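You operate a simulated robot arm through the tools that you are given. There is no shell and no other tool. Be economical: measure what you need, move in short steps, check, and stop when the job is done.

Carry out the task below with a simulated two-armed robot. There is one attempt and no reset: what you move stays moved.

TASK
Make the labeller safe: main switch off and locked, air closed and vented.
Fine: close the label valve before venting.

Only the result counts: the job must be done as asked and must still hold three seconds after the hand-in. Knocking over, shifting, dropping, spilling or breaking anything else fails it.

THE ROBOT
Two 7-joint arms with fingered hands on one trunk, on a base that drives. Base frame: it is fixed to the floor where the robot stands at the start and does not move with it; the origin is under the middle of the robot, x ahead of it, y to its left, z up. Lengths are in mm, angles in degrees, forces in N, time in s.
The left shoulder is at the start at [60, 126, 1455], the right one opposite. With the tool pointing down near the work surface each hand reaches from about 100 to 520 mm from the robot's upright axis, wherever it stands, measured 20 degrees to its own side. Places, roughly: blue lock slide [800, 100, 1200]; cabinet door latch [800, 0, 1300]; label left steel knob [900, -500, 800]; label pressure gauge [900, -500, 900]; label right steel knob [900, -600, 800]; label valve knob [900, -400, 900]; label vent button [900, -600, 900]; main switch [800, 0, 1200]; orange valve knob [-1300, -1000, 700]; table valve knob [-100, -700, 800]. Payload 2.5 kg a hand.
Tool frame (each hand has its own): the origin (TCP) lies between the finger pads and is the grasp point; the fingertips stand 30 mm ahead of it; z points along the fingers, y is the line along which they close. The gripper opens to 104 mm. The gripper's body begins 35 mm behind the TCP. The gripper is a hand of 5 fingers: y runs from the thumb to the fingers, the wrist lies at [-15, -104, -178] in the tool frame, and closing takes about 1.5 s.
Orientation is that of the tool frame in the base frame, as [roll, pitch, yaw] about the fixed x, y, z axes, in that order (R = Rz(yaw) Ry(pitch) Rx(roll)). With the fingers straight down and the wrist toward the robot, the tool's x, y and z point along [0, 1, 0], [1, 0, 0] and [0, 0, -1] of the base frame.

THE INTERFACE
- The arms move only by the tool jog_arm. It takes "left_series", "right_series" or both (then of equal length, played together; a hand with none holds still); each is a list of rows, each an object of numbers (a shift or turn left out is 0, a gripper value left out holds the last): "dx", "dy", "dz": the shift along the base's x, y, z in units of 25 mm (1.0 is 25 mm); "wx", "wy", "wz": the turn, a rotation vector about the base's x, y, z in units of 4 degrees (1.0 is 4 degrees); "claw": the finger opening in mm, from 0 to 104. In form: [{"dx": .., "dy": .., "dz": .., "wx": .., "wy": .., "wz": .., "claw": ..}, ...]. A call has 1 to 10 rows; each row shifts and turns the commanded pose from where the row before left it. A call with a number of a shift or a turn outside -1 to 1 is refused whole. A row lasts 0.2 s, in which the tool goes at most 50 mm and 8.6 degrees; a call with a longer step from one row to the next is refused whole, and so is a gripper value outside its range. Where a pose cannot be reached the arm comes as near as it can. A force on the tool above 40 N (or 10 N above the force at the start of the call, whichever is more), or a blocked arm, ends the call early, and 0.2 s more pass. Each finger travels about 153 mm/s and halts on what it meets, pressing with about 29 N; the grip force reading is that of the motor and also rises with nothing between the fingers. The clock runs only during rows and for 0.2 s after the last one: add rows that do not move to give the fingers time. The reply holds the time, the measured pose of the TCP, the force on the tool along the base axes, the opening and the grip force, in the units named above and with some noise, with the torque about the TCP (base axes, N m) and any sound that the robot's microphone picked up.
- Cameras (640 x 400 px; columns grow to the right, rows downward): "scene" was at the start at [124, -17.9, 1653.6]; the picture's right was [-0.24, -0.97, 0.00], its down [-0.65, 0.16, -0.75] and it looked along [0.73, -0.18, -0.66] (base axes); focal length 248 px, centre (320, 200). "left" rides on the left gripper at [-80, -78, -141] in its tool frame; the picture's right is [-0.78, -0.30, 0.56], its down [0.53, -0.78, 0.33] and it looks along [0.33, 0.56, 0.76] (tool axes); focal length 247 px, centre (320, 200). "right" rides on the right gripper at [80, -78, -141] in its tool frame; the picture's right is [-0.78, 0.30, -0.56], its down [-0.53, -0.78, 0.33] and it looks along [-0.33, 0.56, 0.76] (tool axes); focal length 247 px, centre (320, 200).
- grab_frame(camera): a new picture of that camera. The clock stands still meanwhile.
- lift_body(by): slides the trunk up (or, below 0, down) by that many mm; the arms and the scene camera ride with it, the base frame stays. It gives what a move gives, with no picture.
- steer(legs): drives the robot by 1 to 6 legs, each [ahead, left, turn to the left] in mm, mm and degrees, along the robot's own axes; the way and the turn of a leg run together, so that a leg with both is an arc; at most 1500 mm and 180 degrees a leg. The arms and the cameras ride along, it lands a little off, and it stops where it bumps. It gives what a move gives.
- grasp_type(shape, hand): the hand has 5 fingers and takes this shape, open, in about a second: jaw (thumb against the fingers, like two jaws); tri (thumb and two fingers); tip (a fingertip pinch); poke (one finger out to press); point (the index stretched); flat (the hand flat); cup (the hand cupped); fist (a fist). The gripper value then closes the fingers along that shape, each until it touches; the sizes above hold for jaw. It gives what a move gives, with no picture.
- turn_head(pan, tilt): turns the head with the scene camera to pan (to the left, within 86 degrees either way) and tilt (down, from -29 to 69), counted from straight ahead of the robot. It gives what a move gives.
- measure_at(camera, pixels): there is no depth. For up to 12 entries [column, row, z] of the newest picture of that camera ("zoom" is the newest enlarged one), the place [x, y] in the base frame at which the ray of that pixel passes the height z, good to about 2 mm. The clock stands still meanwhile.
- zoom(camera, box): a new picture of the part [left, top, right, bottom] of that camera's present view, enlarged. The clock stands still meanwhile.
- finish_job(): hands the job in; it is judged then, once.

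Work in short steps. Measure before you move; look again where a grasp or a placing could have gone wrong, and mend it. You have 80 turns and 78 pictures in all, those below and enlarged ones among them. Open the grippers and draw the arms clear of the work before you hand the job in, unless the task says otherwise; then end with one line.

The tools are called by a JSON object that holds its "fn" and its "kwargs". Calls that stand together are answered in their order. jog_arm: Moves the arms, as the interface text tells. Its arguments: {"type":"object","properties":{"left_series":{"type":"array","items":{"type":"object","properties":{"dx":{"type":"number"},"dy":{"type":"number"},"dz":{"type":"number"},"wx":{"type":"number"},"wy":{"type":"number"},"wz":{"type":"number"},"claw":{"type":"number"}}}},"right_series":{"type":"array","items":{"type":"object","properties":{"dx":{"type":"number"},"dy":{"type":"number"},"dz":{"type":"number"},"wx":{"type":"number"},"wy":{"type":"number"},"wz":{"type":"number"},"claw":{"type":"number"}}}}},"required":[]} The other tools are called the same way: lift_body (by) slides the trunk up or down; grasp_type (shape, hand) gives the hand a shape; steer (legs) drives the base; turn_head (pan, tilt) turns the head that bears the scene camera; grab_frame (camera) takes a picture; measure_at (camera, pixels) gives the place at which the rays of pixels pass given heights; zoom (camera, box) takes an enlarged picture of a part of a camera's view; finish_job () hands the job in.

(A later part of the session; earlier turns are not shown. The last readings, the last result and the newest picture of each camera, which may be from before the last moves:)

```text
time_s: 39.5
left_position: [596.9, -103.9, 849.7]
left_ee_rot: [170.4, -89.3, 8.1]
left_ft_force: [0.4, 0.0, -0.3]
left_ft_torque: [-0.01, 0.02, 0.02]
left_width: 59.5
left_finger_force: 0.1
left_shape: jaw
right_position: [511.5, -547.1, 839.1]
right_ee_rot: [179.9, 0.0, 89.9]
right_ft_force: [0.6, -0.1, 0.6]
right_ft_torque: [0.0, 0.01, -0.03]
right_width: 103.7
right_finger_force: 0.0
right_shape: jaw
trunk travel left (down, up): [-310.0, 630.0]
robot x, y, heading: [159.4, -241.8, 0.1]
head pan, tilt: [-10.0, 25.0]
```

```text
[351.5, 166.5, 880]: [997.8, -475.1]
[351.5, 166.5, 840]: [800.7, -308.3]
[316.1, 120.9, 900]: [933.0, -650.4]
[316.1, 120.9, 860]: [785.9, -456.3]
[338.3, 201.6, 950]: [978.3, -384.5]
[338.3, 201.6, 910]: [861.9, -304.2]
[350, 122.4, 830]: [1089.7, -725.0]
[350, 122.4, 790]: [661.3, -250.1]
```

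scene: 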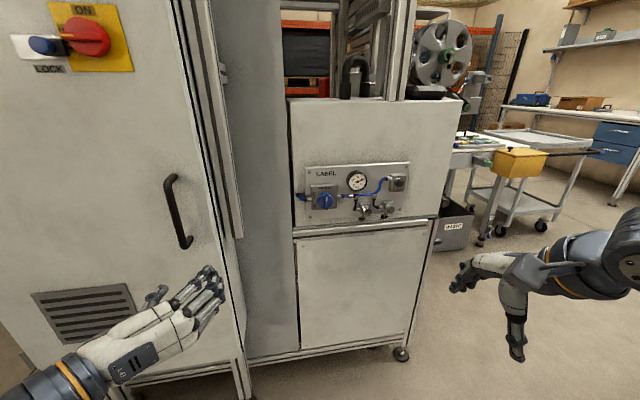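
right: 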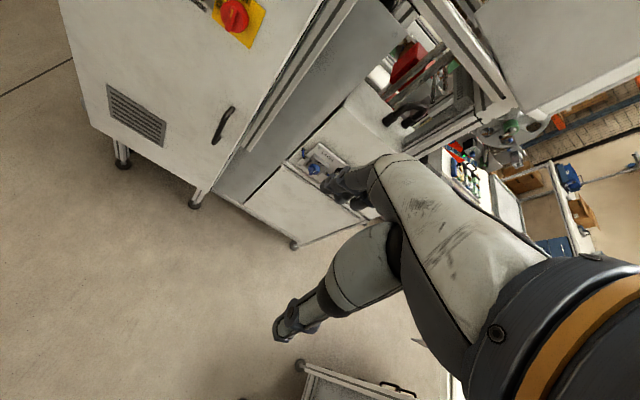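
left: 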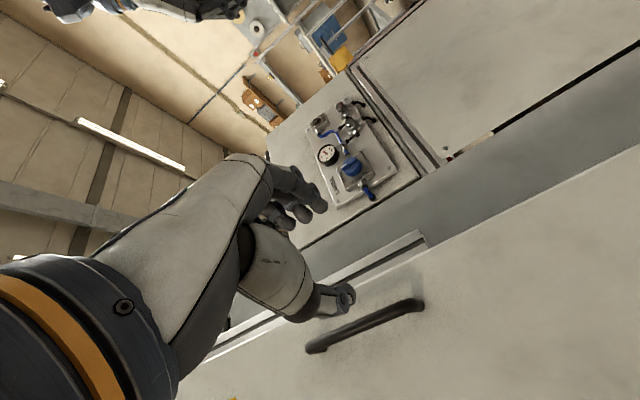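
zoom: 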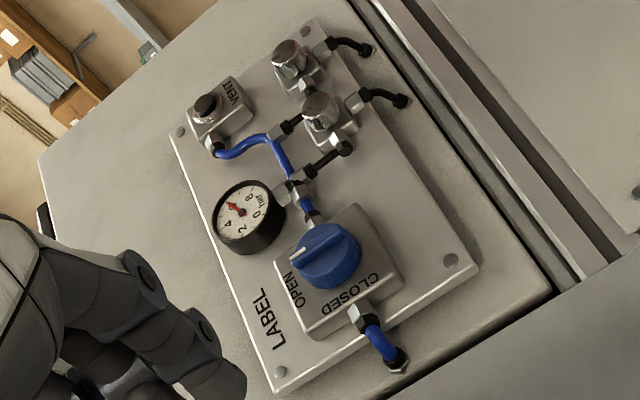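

Valve dial face ≈ (888, -377, 858); vent ≈ (893,-593,890). I move the left hand across in front of the valve.

{"fn": "jog_arm", "kwargs": {"left_series": [{"dy": -1}, {"dy": -1}, {"dy": -1}, {"dy": -1}, {"dy": -1}, {"dy": -1, "dx": 0.5}, {"dy": -1, "dx": 1}, {"dy": -1, "dx": 1}, {"dy": -1, "dx": 1}, {"dy": -1, "dx": 1, "dz": 0.32}]}}

{"fn": "jog_arm", "kwargs": {"left_series": [{"dy": -0.9, "dx": 1}, {"dx": 1}, {"dx": 1}, {"dx": 1, "wx": 0.1}, {}]}}

{"fn": "grab_frame", "kwargs": {"camera": "left"}}

{"fn": "zoom", "kwargs": {"camera": "scene", "box": [255, 150, 415, 260]}}

```text
time_s: 41.6
left_position: [711.2, -355.8, 858.1]
left_ee_rot: [174.7, -89.3, 3.9]
left_ft_force: [0.0, 0.9, 0.6]
left_ft_torque: [-0.01, -0.04, 0.03]
left_width: 59.8
left_finger_force: 0.0
left_shape: jaw
right_position: [512.1, -548.8, 840.3]
right_ee_rot: [179.9, 0.1, 89.9]
right_ft_force: [0.7, 0.0, 0.5]
right_ft_torque: [0.01, 0.05, 0.01]
right_width: 103.7
right_finger_force: 0.1
right_shape: jaw
trunk travel left (down, up): [-310.0, 630.0]
robot x, y, heading: [164.7, -243.5, 0.2]
head pan, tilt: [-10.0, 25.0]
```

```text
time_s: 42.9
left_position: [810.6, -376.4, 858.1]
left_ee_rot: [-166.3, -89.4, -15.2]
left_ft_force: [0.7, -0.4, -0.1]
left_ft_torque: [-0.01, -0.01, 0.03]
left_width: 59.6
left_finger_force: 0.1
left_shape: jaw
right_position: [511.3, -548.8, 839.4]
right_ee_rot: [179.9, 0.0, 90.1]
right_ft_force: [-0.1, 0.0, 0.4]
right_ft_torque: [0.0, 0.0, 0.04]
right_width: 103.6
right_finger_force: 0.0
right_shape: jaw
trunk travel left (down, up): [-310.0, 630.0]
robot x, y, heading: [158.9, -239.0, 0.1]
head pan, tilt: [-10.0, 25.0]
```

```text
43 pictures are left
```

left: 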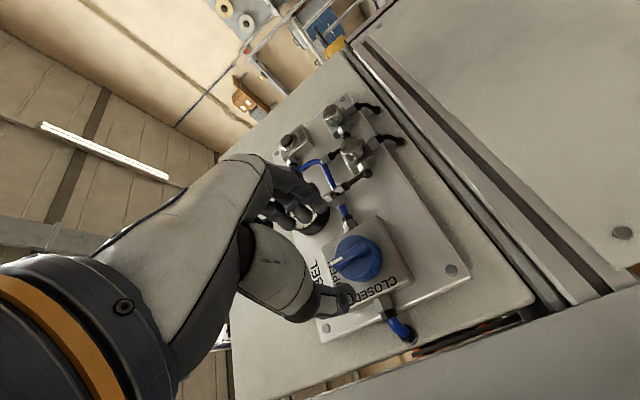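

```text
3.64 times, centred on (335, 205) of scene
```

zoom: 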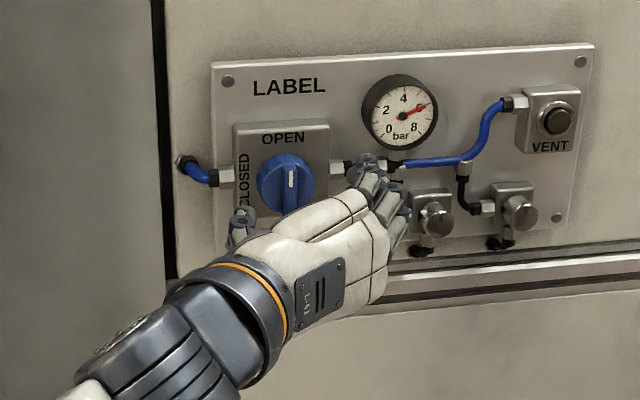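

Dial (356,258) is on the tool axis. Advance 42 mm and close.

{"fn": "jog_arm", "kwargs": {"left_series": [{"dx": 0.6}, {"dx": 0.6}, {"dx": 0.48}, {}]}}

{"fn": "jog_arm", "kwargs": {"left_series": [{"claw": 30}, {"claw": 15}, {"claw": 0}, {"claw": 0}, {}, {}]}}

{"fn": "zoom", "kwargs": {"camera": "left", "box": [220, 160, 460, 310]}}

```text
time_s: 43.9
left_position: [851.7, -376.9, 858.4]
left_ee_rot: [-154.2, -89.3, -27.3]
left_ft_force: [-0.4, -1.0, -0.4]
left_ft_torque: [-0.02, 0.04, -0.01]
left_width: 59.6
left_finger_force: 0.0
left_shape: jaw
right_position: [512.3, -548.9, 839.1]
right_ee_rot: [179.9, 0.0, 90.0]
right_ft_force: [0.2, 0.1, -0.2]
right_ft_torque: [-0.04, 0.01, 0.0]
right_width: 103.6
right_finger_force: 0.1
right_shape: jaw
trunk travel left (down, up): [-310.0, 630.0]
robot x, y, heading: [158.7, -244.0, 0.2]
head pan, tilt: [-10.0, 25.0]
```

```text
time_s: 45.2
left_position: [851.6, -376.0, 857.8]
left_ee_rot: [-150.8, -89.4, -30.5]
left_ft_force: [1.6, 5.0, 1.6]
left_ft_torque: [0.02, -0.05, 0.11]
left_width: 33.5
left_finger_force: 29.2
left_shape: jaw
right_position: [512.3, -548.2, 839.4]
right_ee_rot: [179.9, -0.1, 90.0]
right_ft_force: [-1.3, 0.8, -1.1]
right_ft_torque: [-0.05, -0.02, 0.0]
right_width: 103.5
right_finger_force: 0.0
right_shape: jaw
trunk travel left (down, up): [-310.0, 630.0]
robot x, y, heading: [157.8, -244.9, 0.1]
head pan, tilt: [-10.0, 25.0]
```

```text
2.67 times, centred on (340, 235) of left
```

zoom: 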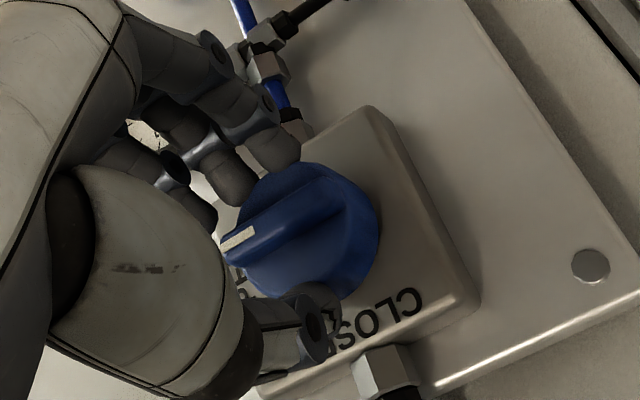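

Gripping the dial rim. Turn toward CLOSED.

{"fn": "jog_arm", "kwargs": {"left_series": [{"wx": -1}, {"wx": -1}, {"wx": -1}, {"wx": -1}, {"wx": -1}, {"wx": -1}, {"wx": -1}, {"wx": -1}, {"wx": -1}, {"wx": -1}]}}

{"fn": "zoom", "kwargs": {"camera": "left", "box": [220, 160, 460, 310]}}

```text
time_s: 47.5
left_position: [852.6, -376.8, 855.4]
left_ee_rot: [89.4, -50.1, 88.9]
left_ft_force: [-0.4, 10.5, -6.7]
left_ft_torque: [0.0, 0.17, 0.23]
left_width: 33.3
left_finger_force: 29.1
left_shape: jaw
right_position: [512.0, -548.4, 838.3]
right_ee_rot: [-180.0, 0.0, 89.9]
right_ft_force: [-0.2, 0.1, 1.0]
right_ft_torque: [0.0, 0.06, 0.01]
right_width: 103.5
right_finger_force: 0.0
right_shape: jaw
trunk travel left (down, up): [-310.0, 630.0]
robot x, y, heading: [160.7, -242.5, 0.2]
head pan, tilt: [-10.0, 25.0]
```

```text
2.67 times, centred on (340, 235) of left
```

zoom: 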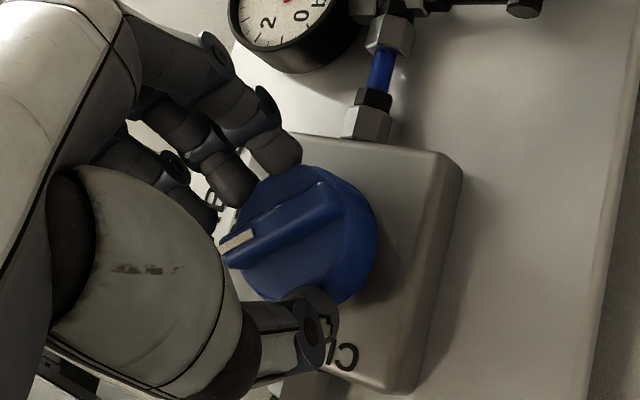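

It turns. Continue.

{"fn": "jog_arm", "kwargs": {"left_series": [{"wx": -1, "dy": 0.05}, {"wx": -1, "dy": 0.05}, {"wx": -1, "dz": -0.05}, {"wx": -1}, {"wx": -1}, {"wx": -1}, {"wx": -1}, {"wx": -1}, {"wx": -1}]}}

{"fn": "jog_arm", "kwargs": {"left_series": [{"wx": -1}, {"wx": -1}, {"wx": -1}, {"wx": -0.7}, {}]}}

{"fn": "zoom", "kwargs": {"camera": "left", "box": [220, 160, 460, 310]}}

{"fn": "zoom", "kwargs": {"camera": "scene", "box": [255, 150, 415, 260]}}

```text
time_s: 49.5
left_position: [834.6, -392.5, 864.2]
left_ee_rot: [88.8, -30.2, 86.0]
left_ft_force: [0.1, 0.4, 0.5]
left_ft_torque: [-0.02, -0.01, -0.02]
left_width: 23.4
left_finger_force: 29.1
left_shape: jaw
left hand out of reach, approached as far as the arm can: row 3, 4, 5, 6, 7, 8, 9
right_position: [512.2, -548.6, 839.0]
right_ee_rot: [179.8, 0.0, 90.0]
right_ft_force: [0.3, -1.0, 0.0]
right_ft_torque: [0.0, -0.02, -0.01]
right_width: 103.7
right_finger_force: 0.0
right_shape: jaw
trunk travel left (down, up): [-310.0, 630.0]
robot x, y, heading: [161.5, -240.1, -0.0]
head pan, tilt: [-10.0, 25.0]
```

```text
time_s: 50.6
left_position: [826.7, -394.3, 862.9]
left_ee_rot: [88.7, -24.4, 85.0]
left_ft_force: [-0.2, 0.4, 0.2]
left_ft_torque: [-0.05, -0.01, 0.01]
left_width: 23.8
left_finger_force: 29.7
left_shape: jaw
left hand out of reach, approached as far as the arm can: row 1, 2, 3, 4
right_position: [511.6, -549.3, 840.1]
right_ee_rot: [179.8, -0.1, 90.1]
right_ft_force: [0.2, 0.8, -0.8]
right_ft_torque: [0.0, -0.01, 0.0]
right_width: 103.9
right_finger_force: 0.1
right_shape: jaw
trunk travel left (down, up): [-310.0, 630.0]
robot x, y, heading: [159.8, -242.3, 0.2]
head pan, tilt: [-10.0, 25.0]
```

```text
2.67 times, centred on (340, 235) of left
```

zoom: 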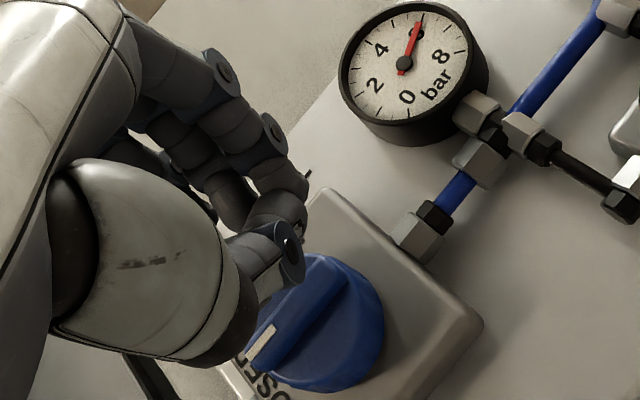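

```text
3.64 times, centred on (335, 205) of scene
```

zoom: 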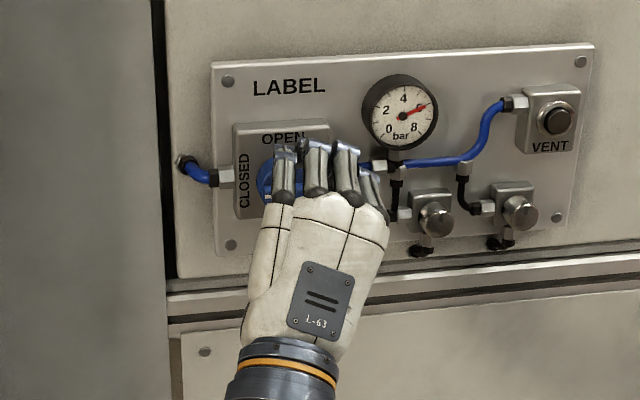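

The arm hit its limit about halfway because the base stands too far left (lateral 260 vs 127 for the switch). I open, back the hand out, and shift the base right 150 and back 35.

{"fn": "jog_arm", "kwargs": {"left_series": [{"claw": 60}, {"claw": 60}, {"dx": -1}, {"dx": -1}, {"dx": -1}, {"dx": -1, "wx": 1}, {"dx": -1, "wx": 1}, {"wx": 1}]}}

{"fn": "zoom", "kwargs": {"camera": "scene", "box": [255, 150, 415, 260]}}

```text
time_s: 52.2
left_position: [748.6, -338.9, 841.9]
left_ee_rot: [86.2, -38.4, 91.7]
left_ft_force: [0.3, -0.1, -0.2]
left_ft_torque: [-0.01, -0.02, -0.02]
left_width: 59.7
left_finger_force: 0.0
left_shape: jaw
right_position: [511.6, -548.2, 839.0]
right_ee_rot: [180.0, -0.2, 90.0]
right_ft_force: [0.3, 0.5, -0.6]
right_ft_torque: [0.02, 0.03, -0.04]
right_width: 103.7
right_finger_force: 0.0
right_shape: jaw
trunk travel left (down, up): [-310.0, 630.0]
robot x, y, heading: [159.7, -243.1, 0.3]
head pan, tilt: [-10.0, 25.0]
stopped in row 7 (left hand): the arm was blocked; the commanded pose is now the measured one
```

```text
3.64 times, centred on (335, 205) of scene
```

zoom: 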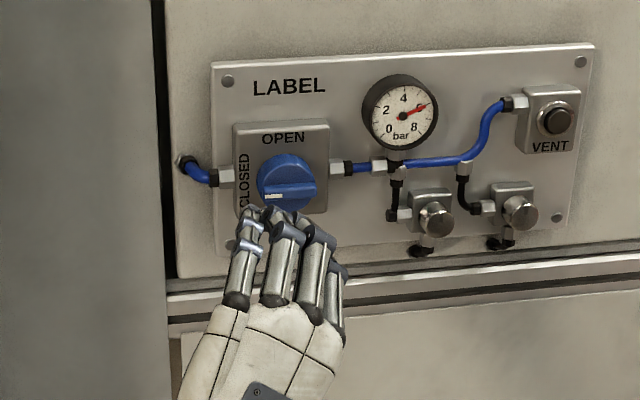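

The dial now looks horizontal, pointing to CLOSED. I roll the hand back and move it clear to verify.

{"fn": "jog_arm", "kwargs": {"left_series": [{"dx": -1, "wx": 1}, {"dx": -1, "wx": 1}, {"dx": -1, "wx": 1}, {"dx": -1, "wx": 1}, {"wx": 1}, {"wx": 1, "dy": 1}, {"wx": 1, "dy": 1}, {"wx": 1, "dy": 1}, {"wx": 1, "dy": 1}, {"wx": 1, "dy": 1}]}}

{"fn": "zoom", "kwargs": {"camera": "scene", "box": [295, 155, 415, 230]}}

```text
time_s: 53.0
left_position: [687.3, -327.7, 909.5]
left_ee_rot: [71.2, -50.1, 104.4]
left_ft_force: [-0.6, 0.2, -0.3]
left_ft_torque: [0.02, 0.0, 0.02]
left_width: 60.0
left_finger_force: 0.0
left_shape: jaw
right_position: [512.4, -549.2, 839.4]
right_ee_rot: [179.9, -0.1, 90.0]
right_ft_force: [1.2, 0.1, 0.1]
right_ft_torque: [0.0, 0.03, 0.01]
right_width: 104.0
right_finger_force: 0.0
right_shape: jaw
trunk travel left (down, up): [-310.0, 630.0]
robot x, y, heading: [161.8, -243.4, -0.1]
head pan, tilt: [-10.0, 25.0]
stopped in row 4 (left hand): the arm was blocked; the commanded pose is now the measured one
```

```text
5.33 times, centred on (355, 192) of scene
```

zoom: 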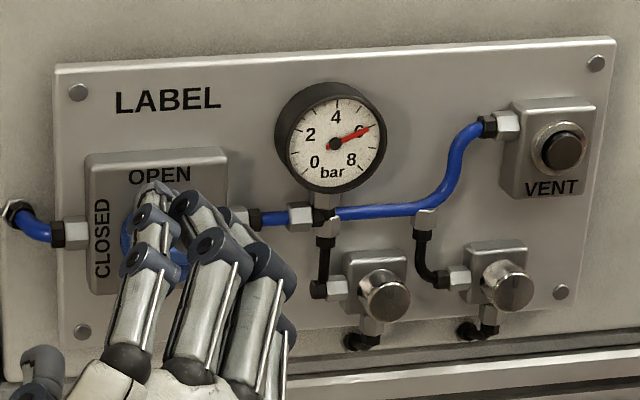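

{"fn": "jog_arm", "kwargs": {"left_series": [{"dy": 1}, {"dy": 1}, {"dy": 1}, {"dy": 1}]}}

{"fn": "grab_frame", "kwargs": {"camera": "scene"}}

{"fn": "zoom", "kwargs": {"camera": "scene", "box": [295, 155, 415, 230]}}

```text
time_s: 54.0
left_position: [687.2, -228.0, 910.5]
left_ee_rot: [71.4, -50.0, 103.9]
left_ft_force: [0.0, -0.3, -0.1]
left_ft_torque: [-0.07, 0.03, -0.01]
left_width: 60.0
left_finger_force: 0.1
left_shape: jaw
right_position: [511.4, -548.3, 838.9]
right_ee_rot: [179.9, -0.1, 90.1]
right_ft_force: [-0.2, -0.2, 0.3]
right_ft_torque: [0.0, -0.02, 0.0]
right_width: 103.6
right_finger_force: 0.1
right_shape: jaw
trunk travel left (down, up): [-310.0, 630.0]
robot x, y, heading: [159.4, -244.4, -0.1]
head pan, tilt: [-10.0, 25.0]
```

```text
35 pictures are left
```

scene: 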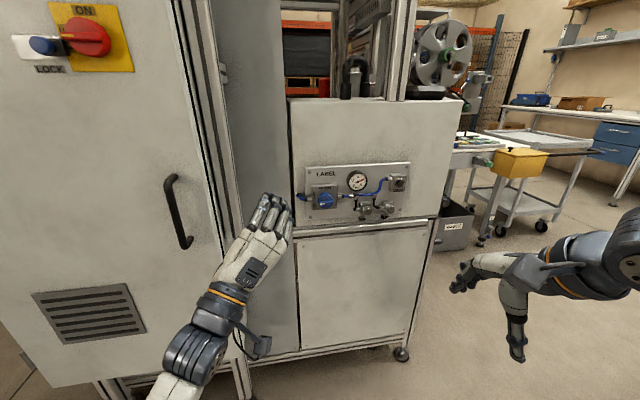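

```text
5.33 times, centred on (355, 192) of scene
```

zoom: 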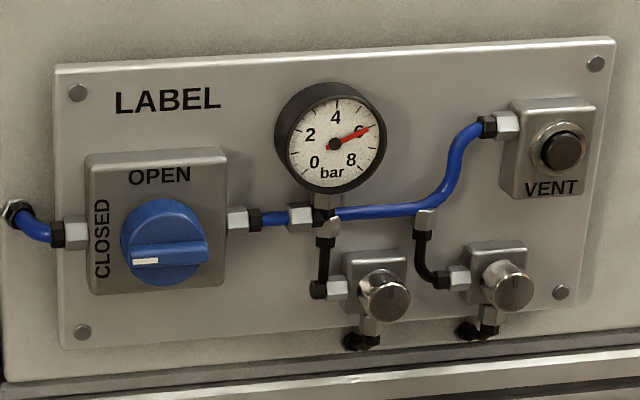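

Valve is CLOSED, gauge still at 6. Now the right hand: poke shape and turn it forward (mirror of the left).

{"fn": "grasp_type", "kwargs": {"hand": "right", "shape": "poke"}}

{"fn": "jog_arm", "kwargs": {"right_series": [{"wx": -1, "wy": -1, "wz": 1}, {"wx": -1, "wy": -1, "wz": 1}, {"wx": -1, "wy": -1, "wz": 1}, {"wx": -1, "wy": -1, "wz": 1}, {"wx": -1, "wy": -1, "wz": 1}, {"wx": -1, "wy": -1, "wz": 1}, {"wx": -1, "wy": -1, "wz": 1}, {"wx": -1, "wy": -1, "wz": 1}, {"wx": -1, "wy": -1, "wz": 1}]}}

{"fn": "jog_arm", "kwargs": {"right_series": [{"wx": -1, "wy": -1, "wz": 1}, {"wx": -1, "wy": -1, "wz": 1}, {"wx": -1, "wy": -1, "wz": 1}, {"wx": -1, "wy": -1, "wz": 1}, {"wx": -1, "wy": -1, "wz": 1}, {"wx": -1, "wy": -1, "wz": 1}, {"wx": -1, "wy": -1, "wz": 1}, {"wx": -1, "wy": -1, "wz": 1}, {"wx": -0.32, "wy": -0.32, "wz": 0.32}, {}]}}

{"fn": "grab_frame", "kwargs": {"camera": "scene"}}

{"fn": "grab_frame", "kwargs": {"camera": "right"}}

```text
time_s: 54.9
left_position: [687.3, -229.1, 911.5]
left_ee_rot: [71.4, -50.0, 104.0]
left_ft_force: [0.5, 0.5, -0.5]
left_ft_torque: [0.0, -0.04, 0.0]
left_width: 59.8
left_finger_force: 0.0
left_shape: jaw
right_position: [512.7, -548.3, 839.7]
right_ee_rot: [179.9, -0.2, 90.0]
right_ft_force: [-0.6, -0.8, -0.8]
right_ft_torque: [-0.02, -0.01, -0.04]
right_width: 0.1
right_finger_force: 0.1
right_shape: poke
trunk travel left (down, up): [-310.0, 630.0]
robot x, y, heading: [160.0, -243.1, -0.0]
head pan, tilt: [-10.0, 25.0]
```

```text
time_s: 56.9
left_position: [687.9, -229.2, 911.2]
left_ee_rot: [71.3, -49.9, 104.0]
left_ft_force: [0.5, 0.2, 0.4]
left_ft_torque: [0.04, 0.04, -0.01]
left_width: 59.9
left_finger_force: 0.1
left_shape: jaw
right_position: [533.5, -551.2, 860.9]
right_ee_rot: [158.6, 29.6, 108.6]
right_ft_force: [0.1, 0.1, 0.2]
right_ft_torque: [-0.01, -0.02, -0.02]
right_width: 0.0
right_finger_force: 0.0
right_shape: poke
right hand out of reach, approached as far as the arm can: row 5, 6, 7, 8, 9
trunk travel left (down, up): [-310.0, 630.0]
robot x, y, heading: [159.8, -242.0, 0.1]
head pan, tilt: [-10.0, 25.0]
```

```text
time_s: 59.1
left_position: [687.4, -229.1, 910.9]
left_ee_rot: [71.3, -49.9, 104.3]
left_ft_force: [-0.1, -0.2, -0.1]
left_ft_torque: [0.0, 0.05, -0.04]
left_width: 59.7
left_finger_force: 0.0
left_shape: jaw
right_position: [546.6, -523.3, 909.8]
right_ee_rot: [153.9, 37.1, 110.6]
right_ft_force: [0.4, -0.6, -0.2]
right_ft_torque: [0.01, 0.02, -0.04]
right_width: 0.0
right_finger_force: 0.1
right_shape: poke
right hand out of reach, approached as far as the arm can: row 1, 2, 3, 4, 5, 6, 7, 8
trunk travel left (down, up): [-310.0, 630.0]
robot x, y, heading: [160.1, -242.5, -0.0]
head pan, tilt: [-10.0, 25.0]
```

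```text
33 pictures are left
```

scene: 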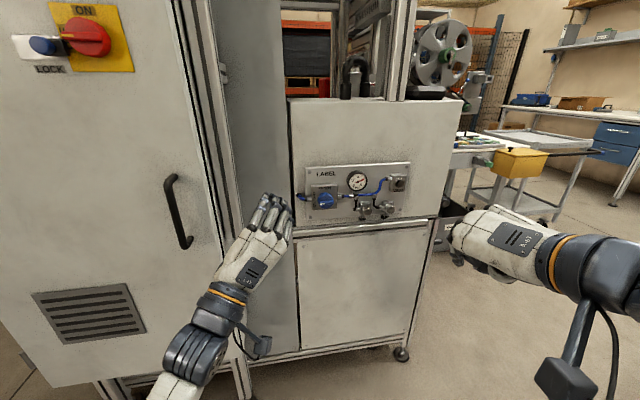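

```text
32 pictures are left
```

right: 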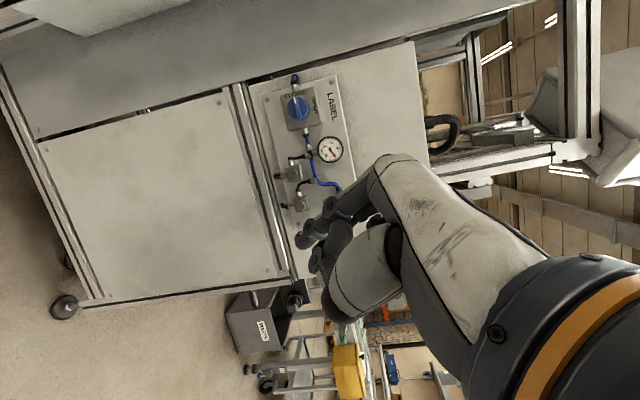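

The right arm ran out of reach mid-turn since it is too far outward. I'll check the space to the right to shift the base further that way.

{"fn": "turn_head", "kwargs": {"pan": -80, "tilt": 45}}

{"fn": "grab_frame", "kwargs": {"camera": "scene"}}

```text
time_s: 60.5
left_position: [686.8, -229.6, 910.1]
left_ee_rot: [71.3, -49.9, 104.1]
left_ft_force: [0.0, 0.1, 0.3]
left_ft_torque: [0.02, 0.0, -0.02]
left_width: 60.0
left_finger_force: 0.1
left_shape: jaw
right_position: [546.3, -523.8, 910.2]
right_ee_rot: [154.0, 37.0, 110.7]
right_ft_force: [-0.2, -0.6, 0.2]
right_ft_torque: [0.0, -0.05, 0.01]
right_width: 0.1
right_finger_force: 0.0
right_shape: poke
trunk travel left (down, up): [-310.0, 630.0]
robot x, y, heading: [156.7, -244.1, 0.3]
head pan, tilt: [-80.0, 45.0]
```

```text
31 pictures are left
```

scene: 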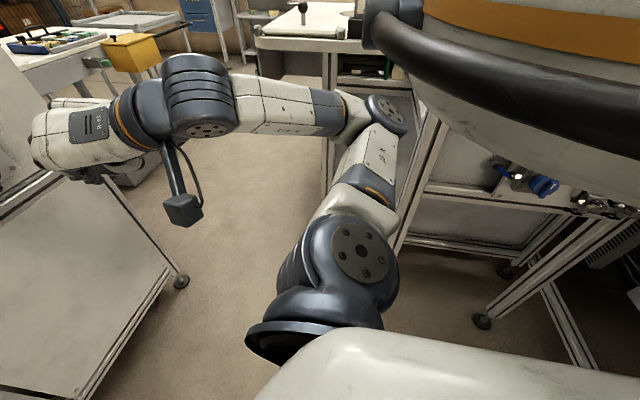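

{"fn": "measure_at", "kwargs": {"camera": "scene", "pixels": [[483, 321, 0], [392, 255, 0], [545, 185, 800], [425, 190, 600], [335, 40, 800], [255, 40, 800]]}}

```text
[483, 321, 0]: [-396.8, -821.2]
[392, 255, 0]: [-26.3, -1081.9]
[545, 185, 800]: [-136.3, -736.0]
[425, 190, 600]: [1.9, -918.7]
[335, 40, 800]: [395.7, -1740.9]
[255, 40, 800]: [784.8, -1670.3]
```

There's enough room. I retract the left hand and shift the base right by 200.

{"fn": "jog_arm", "kwargs": {"left_series": [{"dx": -1}, {"dx": -1}, {"dx": -1}, {"dx": -1, "dy": 1}, {"dy": 1}, {"dy": 1}, {"dy": 1}]}}

{"fn": "steer", "kwargs": {"legs": [[0, -200, 0]]}}

{"fn": "jog_arm", "kwargs": {"right_series": [{"dy": 1}, {"dy": 1}, {"dy": 1}, {"dy": 1}, {"dy": 1}, {"dy": 1}, {}]}}

{"fn": "turn_head", "kwargs": {"pan": -10, "tilt": 30}}

{"fn": "grab_frame", "kwargs": {"camera": "scene"}}

```text
time_s: 62.1
left_position: [585.8, -128.0, 910.7]
left_ee_rot: [71.4, -49.8, 104.0]
left_ft_force: [0.3, -0.3, 0.4]
left_ft_torque: [-0.02, 0.03, 0.04]
left_width: 59.9
left_finger_force: 0.0
left_shape: jaw
right_position: [546.2, -523.1, 909.4]
right_ee_rot: [154.0, 37.0, 110.8]
right_ft_force: [-0.1, 0.3, -0.5]
right_ft_torque: [0.03, 0.04, 0.0]
right_width: 0.0
right_finger_force: 0.1
right_shape: poke
trunk travel left (down, up): [-310.0, 630.0]
robot x, y, heading: [161.2, -241.4, 0.2]
head pan, tilt: [-80.0, 45.0]
```

```text
time_s: 63.7
left_position: [587.1, -327.0, 910.8]
left_ee_rot: [71.4, -49.9, 104.0]
left_ft_force: [0.5, -0.1, 0.2]
left_ft_torque: [-0.02, 0.02, -0.01]
left_width: 59.9
left_finger_force: 0.0
left_shape: jaw
right_position: [546.4, -722.1, 909.9]
right_ee_rot: [154.0, 37.0, 110.8]
right_ft_force: [0.1, 0.3, 0.4]
right_ft_torque: [0.01, 0.01, -0.03]
right_width: 0.0
right_finger_force: 0.0
right_shape: poke
trunk travel left (down, up): [-310.0, 630.0]
robot x, y, heading: [160.1, -440.6, -0.2]
head pan, tilt: [-80.0, 45.0]
```

```text
time_s: 65.3
left_position: [586.5, -326.0, 910.2]
left_ee_rot: [71.4, -49.9, 103.9]
left_ft_force: [-0.4, -0.4, 0.2]
left_ft_torque: [0.0, 0.0, 0.02]
left_width: 59.8
left_finger_force: 0.0
left_shape: jaw
right_position: [569.8, -580.6, 925.6]
right_ee_rot: [153.9, 37.0, 110.6]
right_ft_force: [0.3, 1.1, 0.5]
right_ft_torque: [0.03, 0.01, -0.01]
right_width: 0.4
right_finger_force: 0.1
right_shape: poke
right hand out of reach, approached as far as the arm can: row 1, 2, 3, 4
trunk travel left (down, up): [-310.0, 630.0]
robot x, y, heading: [163.1, -444.9, -0.2]
head pan, tilt: [-80.0, 45.0]
```

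```text
time_s: 66.7
left_position: [587.1, -325.8, 909.1]
left_ee_rot: [71.3, -49.9, 104.1]
left_ft_force: [-0.2, -0.2, -0.1]
left_ft_torque: [0.01, 0.0, 0.02]
left_width: 59.7
left_finger_force: 0.1
left_shape: jaw
right_position: [570.4, -582.2, 925.3]
right_ee_rot: [154.0, 37.1, 110.8]
right_ft_force: [0.6, 0.2, -0.2]
right_ft_torque: [0.02, 0.01, -0.04]
right_width: 0.2
right_finger_force: 0.0
right_shape: poke
trunk travel left (down, up): [-310.0, 630.0]
robot x, y, heading: [164.3, -441.0, -0.2]
head pan, tilt: [-10.0, 30.0]
```

```text
30 pictures are left
```

scene: 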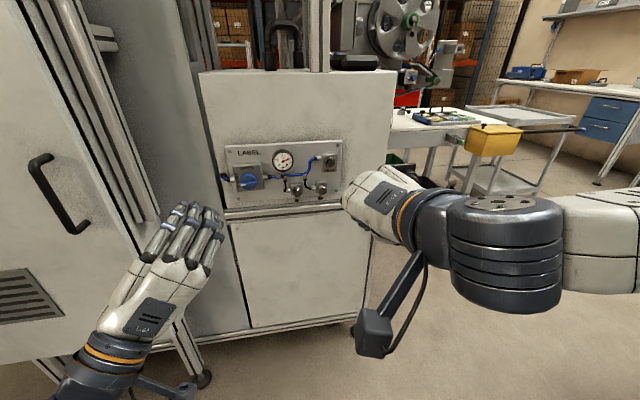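

The hand recovered reach. I continue the remaining rotation (67°) to point forward.

{"fn": "jog_arm", "kwargs": {"right_series": [{"wx": -1, "wy": -0.91, "wz": 1}, {"wx": -1, "wy": -0.91, "wz": 1}, {"wx": -1, "wy": -0.91, "wz": 1}, {"wx": -1, "wy": -0.91, "wz": 1}, {"wx": -1, "wy": -0.91, "wz": 1}, {"wx": -1, "wy": -0.91, "wz": 1}, {"wx": -1, "wy": -0.91, "wz": 1}, {"wx": -1, "wy": -0.91, "wz": 1}, {"wx": -1, "wy": -0.91, "wz": 1}, {"wx": -1, "wy": -0.91, "wz": 1}]}}

{"fn": "grab_frame", "kwargs": {"camera": "scene"}}

{"fn": "grab_frame", "kwargs": {"camera": "right"}}

```text
time_s: 68.9
left_position: [586.3, -328.1, 910.3]
left_ee_rot: [71.3, -50.0, 104.1]
left_ft_force: [0.0, 0.9, -0.5]
left_ft_torque: [0.05, -0.03, 0.03]
left_width: 59.8
left_finger_force: 0.1
left_shape: jaw
right_position: [594.3, -581.2, 970.2]
right_ee_rot: [-174.7, 88.6, -174.9]
right_ft_force: [0.3, 0.7, 0.2]
right_ft_torque: [-0.02, -0.03, -0.01]
right_width: 0.0
right_finger_force: 0.0
right_shape: poke
right hand out of reach, approached as far as the arm can: row 1, 2, 3, 4, 5, 9, 10
trunk travel left (down, up): [-310.0, 630.0]
robot x, y, heading: [160.8, -444.4, -0.0]
head pan, tilt: [-10.0, 30.0]
```

```text
29 pictures are left
```

scene: 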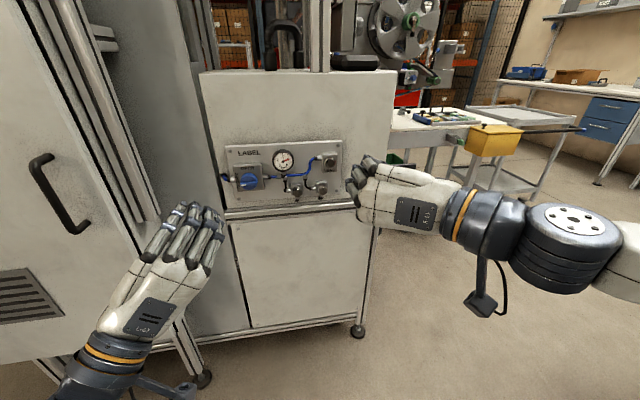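

```text
28 pictures are left
```

right: 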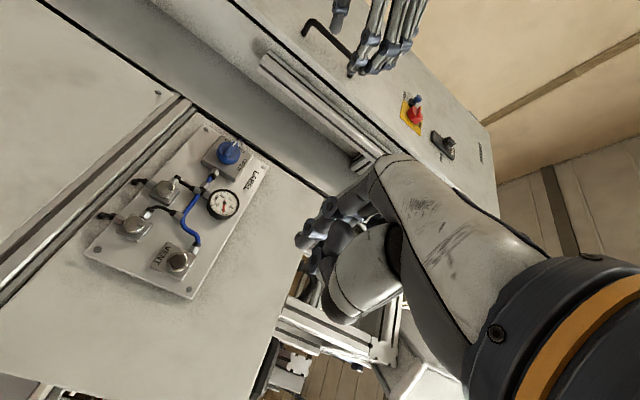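

Pointing forward. I zoom on the fingers to see which one stands out and where its tip is.

{"fn": "zoom", "kwargs": {"camera": "right", "box": [260, 160, 420, 330]}}

{"fn": "zoom", "kwargs": {"camera": "scene", "box": [330, 140, 470, 250]}}

```text
2.35 times, centred on (340, 245) of right
```

zoom: 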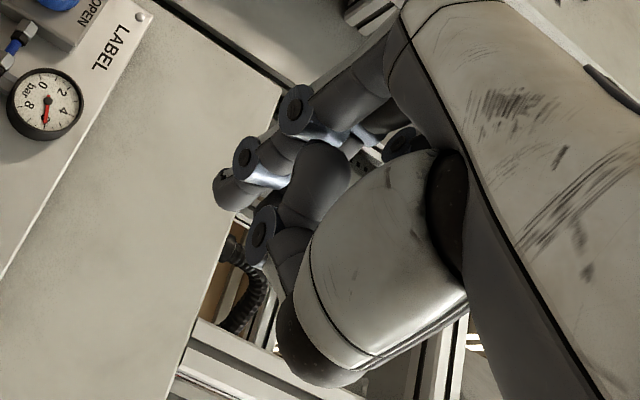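

```text
3.64 times, centred on (400, 195) of scene
```

zoom: 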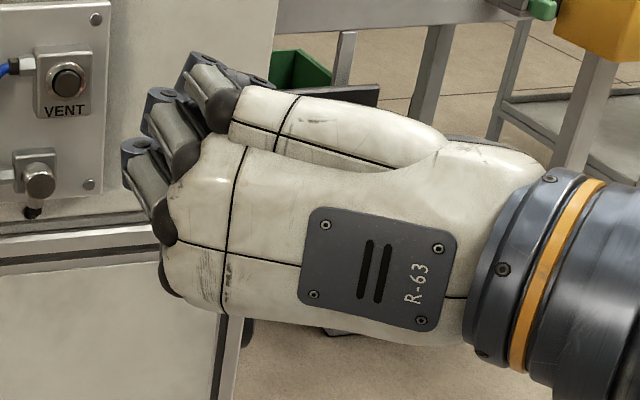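

The index tip projects near (300,241) – close to the tool axis. I approach to TCP (815,-600,893) then check.

{"fn": "jog_arm", "kwargs": {"right_series": [{"dz": -1, "dx": 1}, {"dz": -1, "dx": 1}, {"dz": -1, "dx": 1}, {"dx": 1, "dy": -0.75}, {"dx": 1}, {"dx": 1}, {"dx": 1}, {"dx": 1}, {"dx": 0.8}, {}]}}

{"fn": "grab_frame", "kwargs": {"camera": "right"}}

{"fn": "zoom", "kwargs": {"camera": "scene", "box": [210, 130, 410, 250]}}

```text
time_s: 71.1
left_position: [586.5, -327.0, 910.6]
left_ee_rot: [71.5, -49.9, 103.9]
left_ft_force: [-0.1, -0.6, 0.3]
left_ft_torque: [0.02, -0.02, 0.01]
left_width: 59.3
left_finger_force: 0.1
left_shape: jaw
right_position: [750.6, -598.9, 1012.7]
right_ee_rot: [163.8, 89.5, 163.7]
right_ft_force: [0.1, 0.0, -0.1]
right_ft_torque: [0.0, -0.05, 0.0]
right_width: 0.1
right_finger_force: 0.1
right_shape: poke
right hand out of reach, approached as far as the arm can: row 1, 2, 3, 4, 5, 6, 7, 8
trunk travel left (down, up): [-310.0, 630.0]
robot x, y, heading: [160.0, -438.8, -0.1]
head pan, tilt: [-10.0, 30.0]
```

```text
25 pictures are left
```

right: 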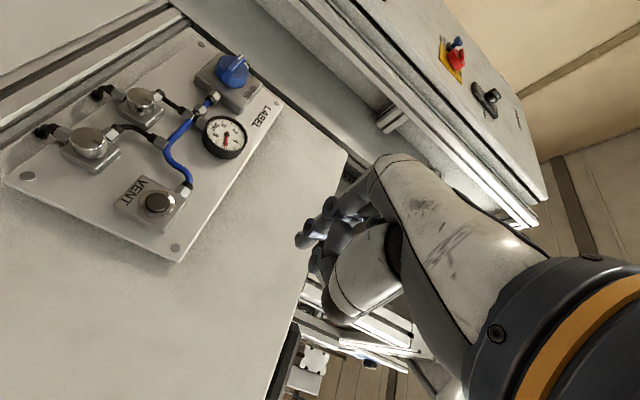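

```text
3.20 times, centred on (310, 190) of scene
```

zoom: 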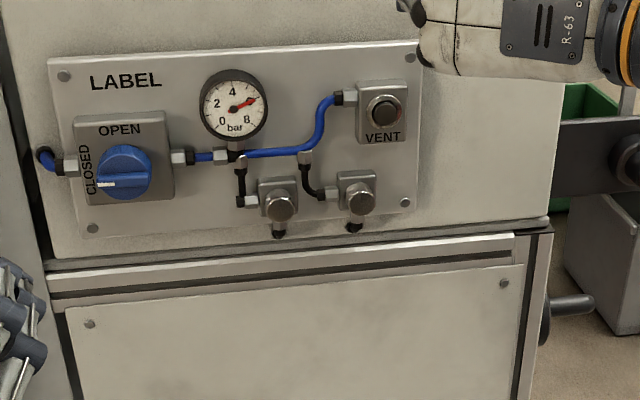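

The hand settled at z=1012 facing the panel; rather than fight the reach I lower the trunk by 118 mm.

{"fn": "lift_body", "kwargs": {"by": -118}}

{"fn": "grab_frame", "kwargs": {"camera": "right"}}

{"fn": "grab_frame", "kwargs": {"camera": "scene"}}

```text
time_s: 72.8
left_position: [586.8, -330.0, 866.4]
left_ee_rot: [72.1, -48.6, 103.3]
left_ft_force: [0.1, 0.2, 0.0]
left_ft_torque: [0.0, 0.0, 0.01]
left_width: 60.0
left_finger_force: 0.1
left_shape: jaw
right_position: [750.0, -599.3, 976.1]
right_ee_rot: [-114.5, 88.5, -114.7]
right_ft_force: [-0.6, -0.1, -0.8]
right_ft_torque: [0.0, -0.01, 0.01]
right_width: 0.2
right_finger_force: 0.0
right_shape: poke
trunk travel left (down, up): [-269.0, 671.0]
robot x, y, heading: [156.1, -458.5, -0.1]
head pan, tilt: [-10.0, 30.0]
stopped: the arm was blocked; the commanded pose is now the measured one
```

```text
23 pictures are left
```

right: 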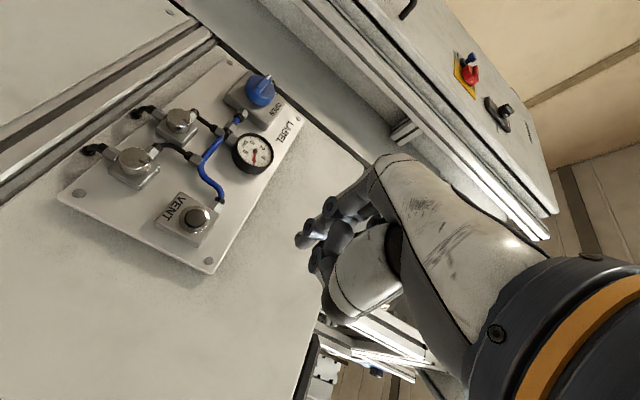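

```text
22 pictures are left
```

scene: 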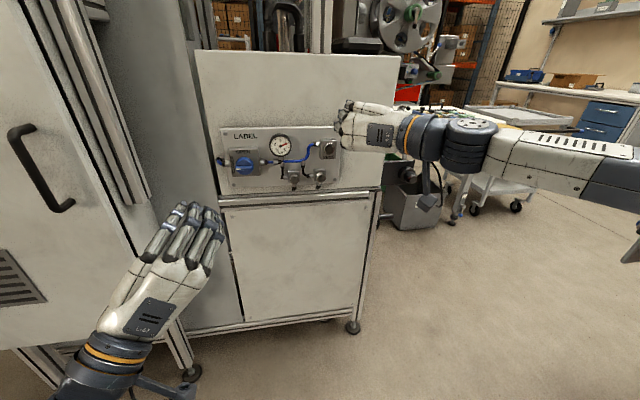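

Something blocked the arm. I look right to see what it touches.

{"fn": "turn_head", "kwargs": {"pan": -80, "tilt": 45}}

{"fn": "grab_frame", "kwargs": {"camera": "scene"}}

```text
time_s: 74.2
left_position: [587.6, -331.7, 867.3]
left_ee_rot: [72.2, -48.5, 103.2]
left_ft_force: [-0.4, -0.1, 1.3]
left_ft_torque: [0.0, -0.02, -0.03]
left_width: 59.7
left_finger_force: 0.1
left_shape: jaw
right_position: [749.3, -601.3, 976.4]
right_ee_rot: [-112.0, 88.3, -112.2]
right_ft_force: [-0.4, -0.2, 0.1]
right_ft_torque: [-0.01, 0.03, -0.01]
right_width: 0.0
right_finger_force: 0.1
right_shape: poke
trunk travel left (down, up): [-269.0, 671.0]
robot x, y, heading: [158.3, -457.8, -0.1]
head pan, tilt: [-80.0, 45.0]
```

```text
21 pictures are left
```

scene: 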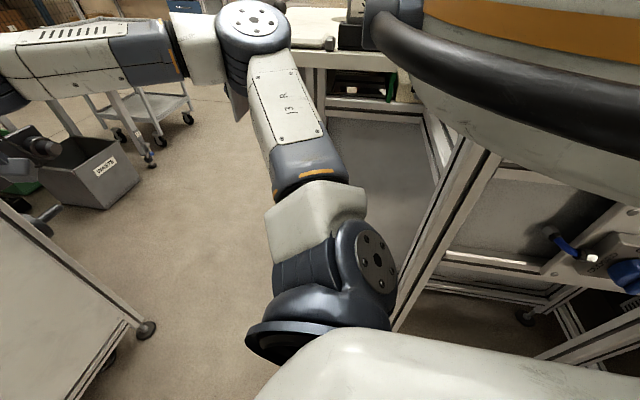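

The right elbow sticks out near the table corner, so I go back up at once and retract that arm. The left arm, which reaches inward well, will press the vent instead.

{"fn": "lift_body", "kwargs": {"by": 60}}

{"fn": "jog_arm", "kwargs": {"right_series": [{"dx": -1}, {"dx": -1}, {"dx": -1}, {"dx": -1}, {"dx": -1}, {"dx": -1}, {"dx": -1}, {"dx": -1}]}}

{"fn": "grab_frame", "kwargs": {"camera": "scene"}}

```text
time_s: 75.2
left_position: [585.7, -346.8, 929.6]
left_ee_rot: [71.4, -50.0, 103.9]
left_ft_force: [0.2, -0.8, -0.1]
left_ft_torque: [0.02, -0.03, -0.04]
left_width: 59.8
left_finger_force: 0.1
left_shape: jaw
right_position: [748.3, -619.5, 1033.8]
right_ee_rot: [176.4, 89.4, 176.3]
right_ft_force: [0.0, -0.7, -0.1]
right_ft_torque: [0.01, 0.02, -0.01]
right_width: 0.0
right_finger_force: 0.1
right_shape: poke
trunk travel left (down, up): [-329.0, 611.0]
robot x, y, heading: [161.8, -459.3, -0.1]
head pan, tilt: [-80.0, 45.0]
```

```text
time_s: 76.9
left_position: [585.7, -348.2, 929.8]
left_ee_rot: [71.4, -49.9, 103.9]
left_ft_force: [-0.1, -0.8, 1.0]
left_ft_torque: [-0.01, 0.01, -0.03]
left_width: 59.8
left_finger_force: 0.0
left_shape: jaw
right_position: [581.7, -619.7, 941.0]
right_ee_rot: [169.5, 74.3, 169.6]
right_ft_force: [-0.2, -0.6, -0.7]
right_ft_torque: [-0.02, -0.03, 0.02]
right_width: 0.0
right_finger_force: 0.1
right_shape: poke
trunk travel left (down, up): [-329.0, 611.0]
robot x, y, heading: [159.9, -460.2, 0.0]
head pan, tilt: [-80.0, 45.0]
stopped in row 8 (right hand): the arm was blocked; the commanded pose is now the measured one
```

```text
20 pictures are left
```

scene: 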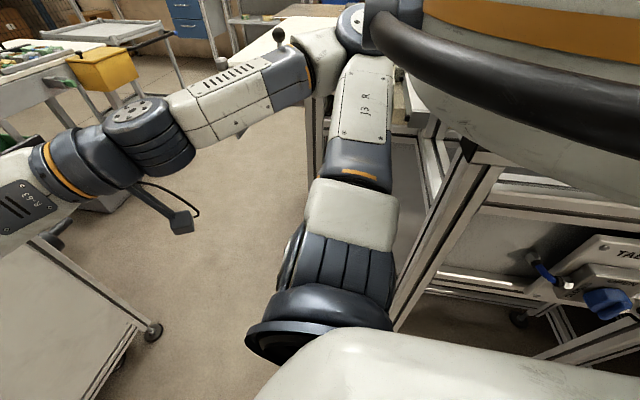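

I raise the trunk 80 mm to free the right elbow, then look at the table for any disturbance.

{"fn": "lift_body", "kwargs": {"by": 80}}

{"fn": "jog_arm", "kwargs": {"right_series": [{"dx": -0.5}, {"dx": -0.5}, {}]}}

{"fn": "turn_head", "kwargs": {"pan": -85, "tilt": 20}}

{"fn": "grab_frame", "kwargs": {"camera": "scene"}}

```text
time_s: 78.1
left_position: [585.4, -346.3, 1009.7]
left_ee_rot: [71.4, -49.9, 103.9]
left_ft_force: [0.4, -0.4, 0.4]
left_ft_torque: [-0.01, -0.01, -0.04]
left_width: 60.0
left_finger_force: 0.1
left_shape: jaw
right_position: [581.8, -620.7, 1020.7]
right_ee_rot: [168.9, 74.3, 169.1]
right_ft_force: [-0.7, 0.0, -0.6]
right_ft_torque: [-0.04, 0.01, 0.01]
right_width: 0.0
right_finger_force: 0.1
right_shape: poke
trunk travel left (down, up): [-409.0, 531.0]
robot x, y, heading: [162.3, -459.9, 0.0]
head pan, tilt: [-80.0, 45.0]
```

```text
time_s: 78.8
left_position: [586.4, -345.4, 1008.6]
left_ee_rot: [71.5, -49.9, 103.9]
left_ft_force: [0.8, -0.1, -0.3]
left_ft_torque: [-0.04, 0.01, 0.01]
left_width: 59.8
left_finger_force: 0.1
left_shape: jaw
right_position: [558.4, -618.5, 969.1]
right_ee_rot: [167.7, 64.6, 168.4]
right_ft_force: [-0.7, -0.2, 0.0]
right_ft_torque: [0.03, 0.0, -0.01]
right_width: 0.0
right_finger_force: 0.0
right_shape: poke
right hand out of reach, approached as far as the arm can: row 2
trunk travel left (down, up): [-409.0, 531.0]
robot x, y, heading: [155.7, -460.0, 0.3]
head pan, tilt: [-80.0, 45.0]
stopped in row 3 (right hand): the arm was blocked; the commanded pose is now the measured one
```

```text
time_s: 79.7
left_position: [586.4, -347.7, 1010.7]
left_ee_rot: [71.4, -50.0, 104.0]
left_ft_force: [-0.8, -0.1, -0.3]
left_ft_torque: [0.01, -0.03, 0.02]
left_width: 59.9
left_finger_force: 0.0
left_shape: jaw
right_position: [558.1, -618.5, 970.7]
right_ee_rot: [167.2, 64.8, 167.9]
right_ft_force: [0.8, 0.0, 0.2]
right_ft_torque: [0.03, -0.01, 0.01]
right_width: 0.1
right_finger_force: 0.0
right_shape: poke
trunk travel left (down, up): [-409.0, 531.0]
robot x, y, heading: [160.8, -460.1, -0.2]
head pan, tilt: [-85.0, 20.0]
```

```text
19 pictures are left
```

scene: 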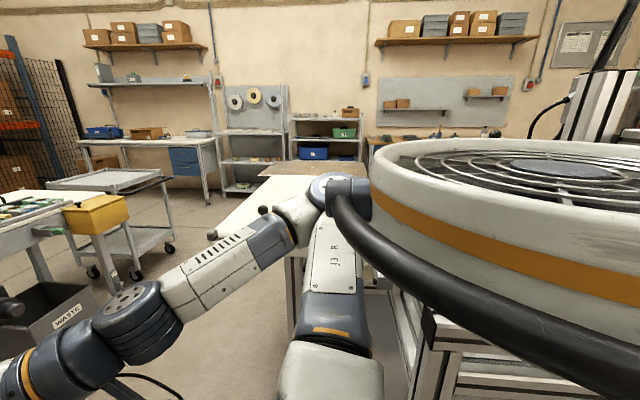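

The right elbow is near the rotary unit's tube on the right. I drive 60 mm left to gain clearance and check again.

{"fn": "steer", "kwargs": {"legs": [[20, 60, 0]]}}

{"fn": "grab_frame", "kwargs": {"camera": "scene"}}

```text
time_s: 80.7
left_position: [605.4, -286.7, 1010.5]
left_ee_rot: [71.5, -49.9, 103.8]
left_ft_force: [-0.2, 0.5, 1.0]
left_ft_torque: [-0.01, 0.01, 0.0]
left_width: 59.8
left_finger_force: 0.2
left_shape: jaw
right_position: [577.5, -558.9, 968.8]
right_ee_rot: [167.3, 64.9, 168.2]
right_ft_force: [-0.3, 0.6, 0.1]
right_ft_torque: [0.02, -0.01, 0.01]
right_width: 0.0
right_finger_force: 0.0
right_shape: poke
trunk travel left (down, up): [-409.0, 531.0]
robot x, y, heading: [178.6, -399.2, 0.1]
head pan, tilt: [-85.0, 20.0]
```

```text
18 pictures are left
```

scene: 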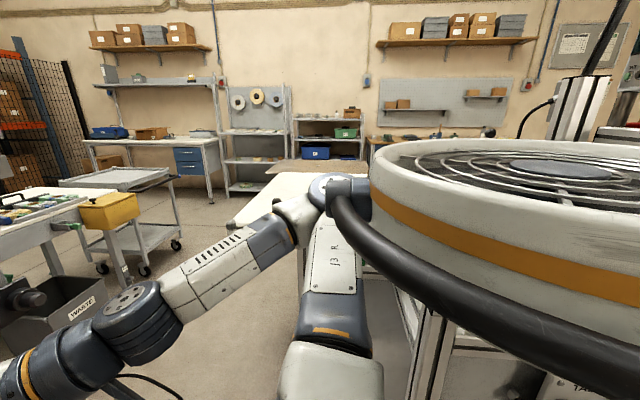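

That ring is the robot's own body (it moved with it), so the table was not involved. I shape the left hand to poke and square it forward again.

{"fn": "grasp_type", "kwargs": {"hand": "left", "shape": "poke"}}

{"fn": "jog_arm", "kwargs": {"left_series": [{"wx": 0.96, "wy": 0.28, "wz": 0.11}, {"wx": 0.96, "wy": 0.28, "wz": 0.11}, {"wx": 0.96, "wy": 0.28, "wz": 0.11}, {"wx": 0.96, "wy": 0.28, "wz": 0.11}, {"wx": 0.96, "wy": 0.28, "wz": 0.11}, {"wx": 0.96, "wy": 0.28, "wz": 0.11}, {"wx": 0.96, "wy": 0.28, "wz": 0.11}, {"wx": 0.96, "wy": 0.28, "wz": 0.11}, {"wx": 0.96, "wy": 0.28, "wz": 0.11}, {"wx": 0.96, "wy": 0.28, "wz": 0.11}]}}

{"fn": "steer", "kwargs": {"legs": [[-20, -60, 0]]}}

{"fn": "turn_head", "kwargs": {"pan": -15, "tilt": 30}}

{"fn": "grab_frame", "kwargs": {"camera": "scene"}}

```text
time_s: 81.6
left_position: [605.5, -286.2, 1009.7]
left_ee_rot: [71.5, -50.0, 103.9]
left_ft_force: [-0.3, 1.0, 0.2]
left_ft_torque: [0.01, 0.0, 0.01]
left_width: 0.0
left_finger_force: 0.1
left_shape: poke
right_position: [579.4, -558.2, 969.7]
right_ee_rot: [167.5, 64.8, 168.2]
right_ft_force: [0.8, -0.7, 0.6]
right_ft_torque: [0.02, 0.01, 0.0]
right_width: 0.3
right_finger_force: 0.0
right_shape: poke
trunk travel left (down, up): [-409.0, 531.0]
robot x, y, heading: [180.2, -400.5, 0.2]
head pan, tilt: [-85.0, 20.0]
```

```text
time_s: 83.8
left_position: [616.8, -285.2, 1009.4]
left_ee_rot: [167.8, -90.0, 12.0]
left_ft_force: [-0.4, 0.4, -0.9]
left_ft_torque: [0.01, -0.03, 0.01]
left_width: 0.0
left_finger_force: 0.1
left_shape: poke
left hand out of reach, approached as far as the arm can: row 6, 8
right_position: [578.7, -558.0, 969.5]
right_ee_rot: [167.6, 65.0, 168.4]
right_ft_force: [-1.2, 0.4, 0.5]
right_ft_torque: [0.01, -0.07, 0.0]
right_width: 0.2
right_finger_force: 0.0
right_shape: poke
trunk travel left (down, up): [-409.0, 531.0]
robot x, y, heading: [182.5, -400.3, 0.2]
head pan, tilt: [-85.0, 20.0]
```

```text
time_s: 84.8
left_position: [596.6, -345.4, 1009.4]
left_ee_rot: [42.7, -89.9, 137.2]
left_ft_force: [0.4, 0.0, 0.1]
left_ft_torque: [0.02, 0.01, 0.0]
left_width: 0.0
left_finger_force: 0.0
left_shape: poke
right_position: [559.5, -617.5, 969.2]
right_ee_rot: [167.4, 65.0, 168.2]
right_ft_force: [-1.2, -0.6, 0.0]
right_ft_torque: [0.0, -0.01, 0.02]
right_width: 0.2
right_finger_force: 0.0
right_shape: poke
trunk travel left (down, up): [-409.0, 531.0]
robot x, y, heading: [157.7, -461.2, 0.1]
head pan, tilt: [-85.0, 20.0]
```

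```text
time_s: 86.2
left_position: [598.1, -344.9, 1008.1]
left_ee_rot: [72.6, -89.9, 107.2]
left_ft_force: [-0.6, -0.7, -0.1]
left_ft_torque: [0.0, -0.02, -0.01]
left_width: 0.0
left_finger_force: 0.0
left_shape: poke
right_position: [559.5, -618.2, 969.6]
right_ee_rot: [167.2, 64.7, 168.0]
right_ft_force: [0.4, 0.0, -0.7]
right_ft_torque: [-0.02, -0.01, 0.0]
right_width: 0.0
right_finger_force: 0.0
right_shape: poke
trunk travel left (down, up): [-409.0, 531.0]
robot x, y, heading: [158.7, -460.7, -0.1]
head pan, tilt: [-15.0, 30.0]
```

```text
17 pictures are left
```

scene: 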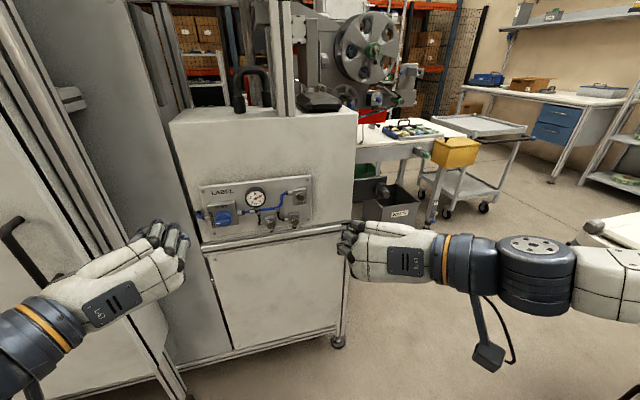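

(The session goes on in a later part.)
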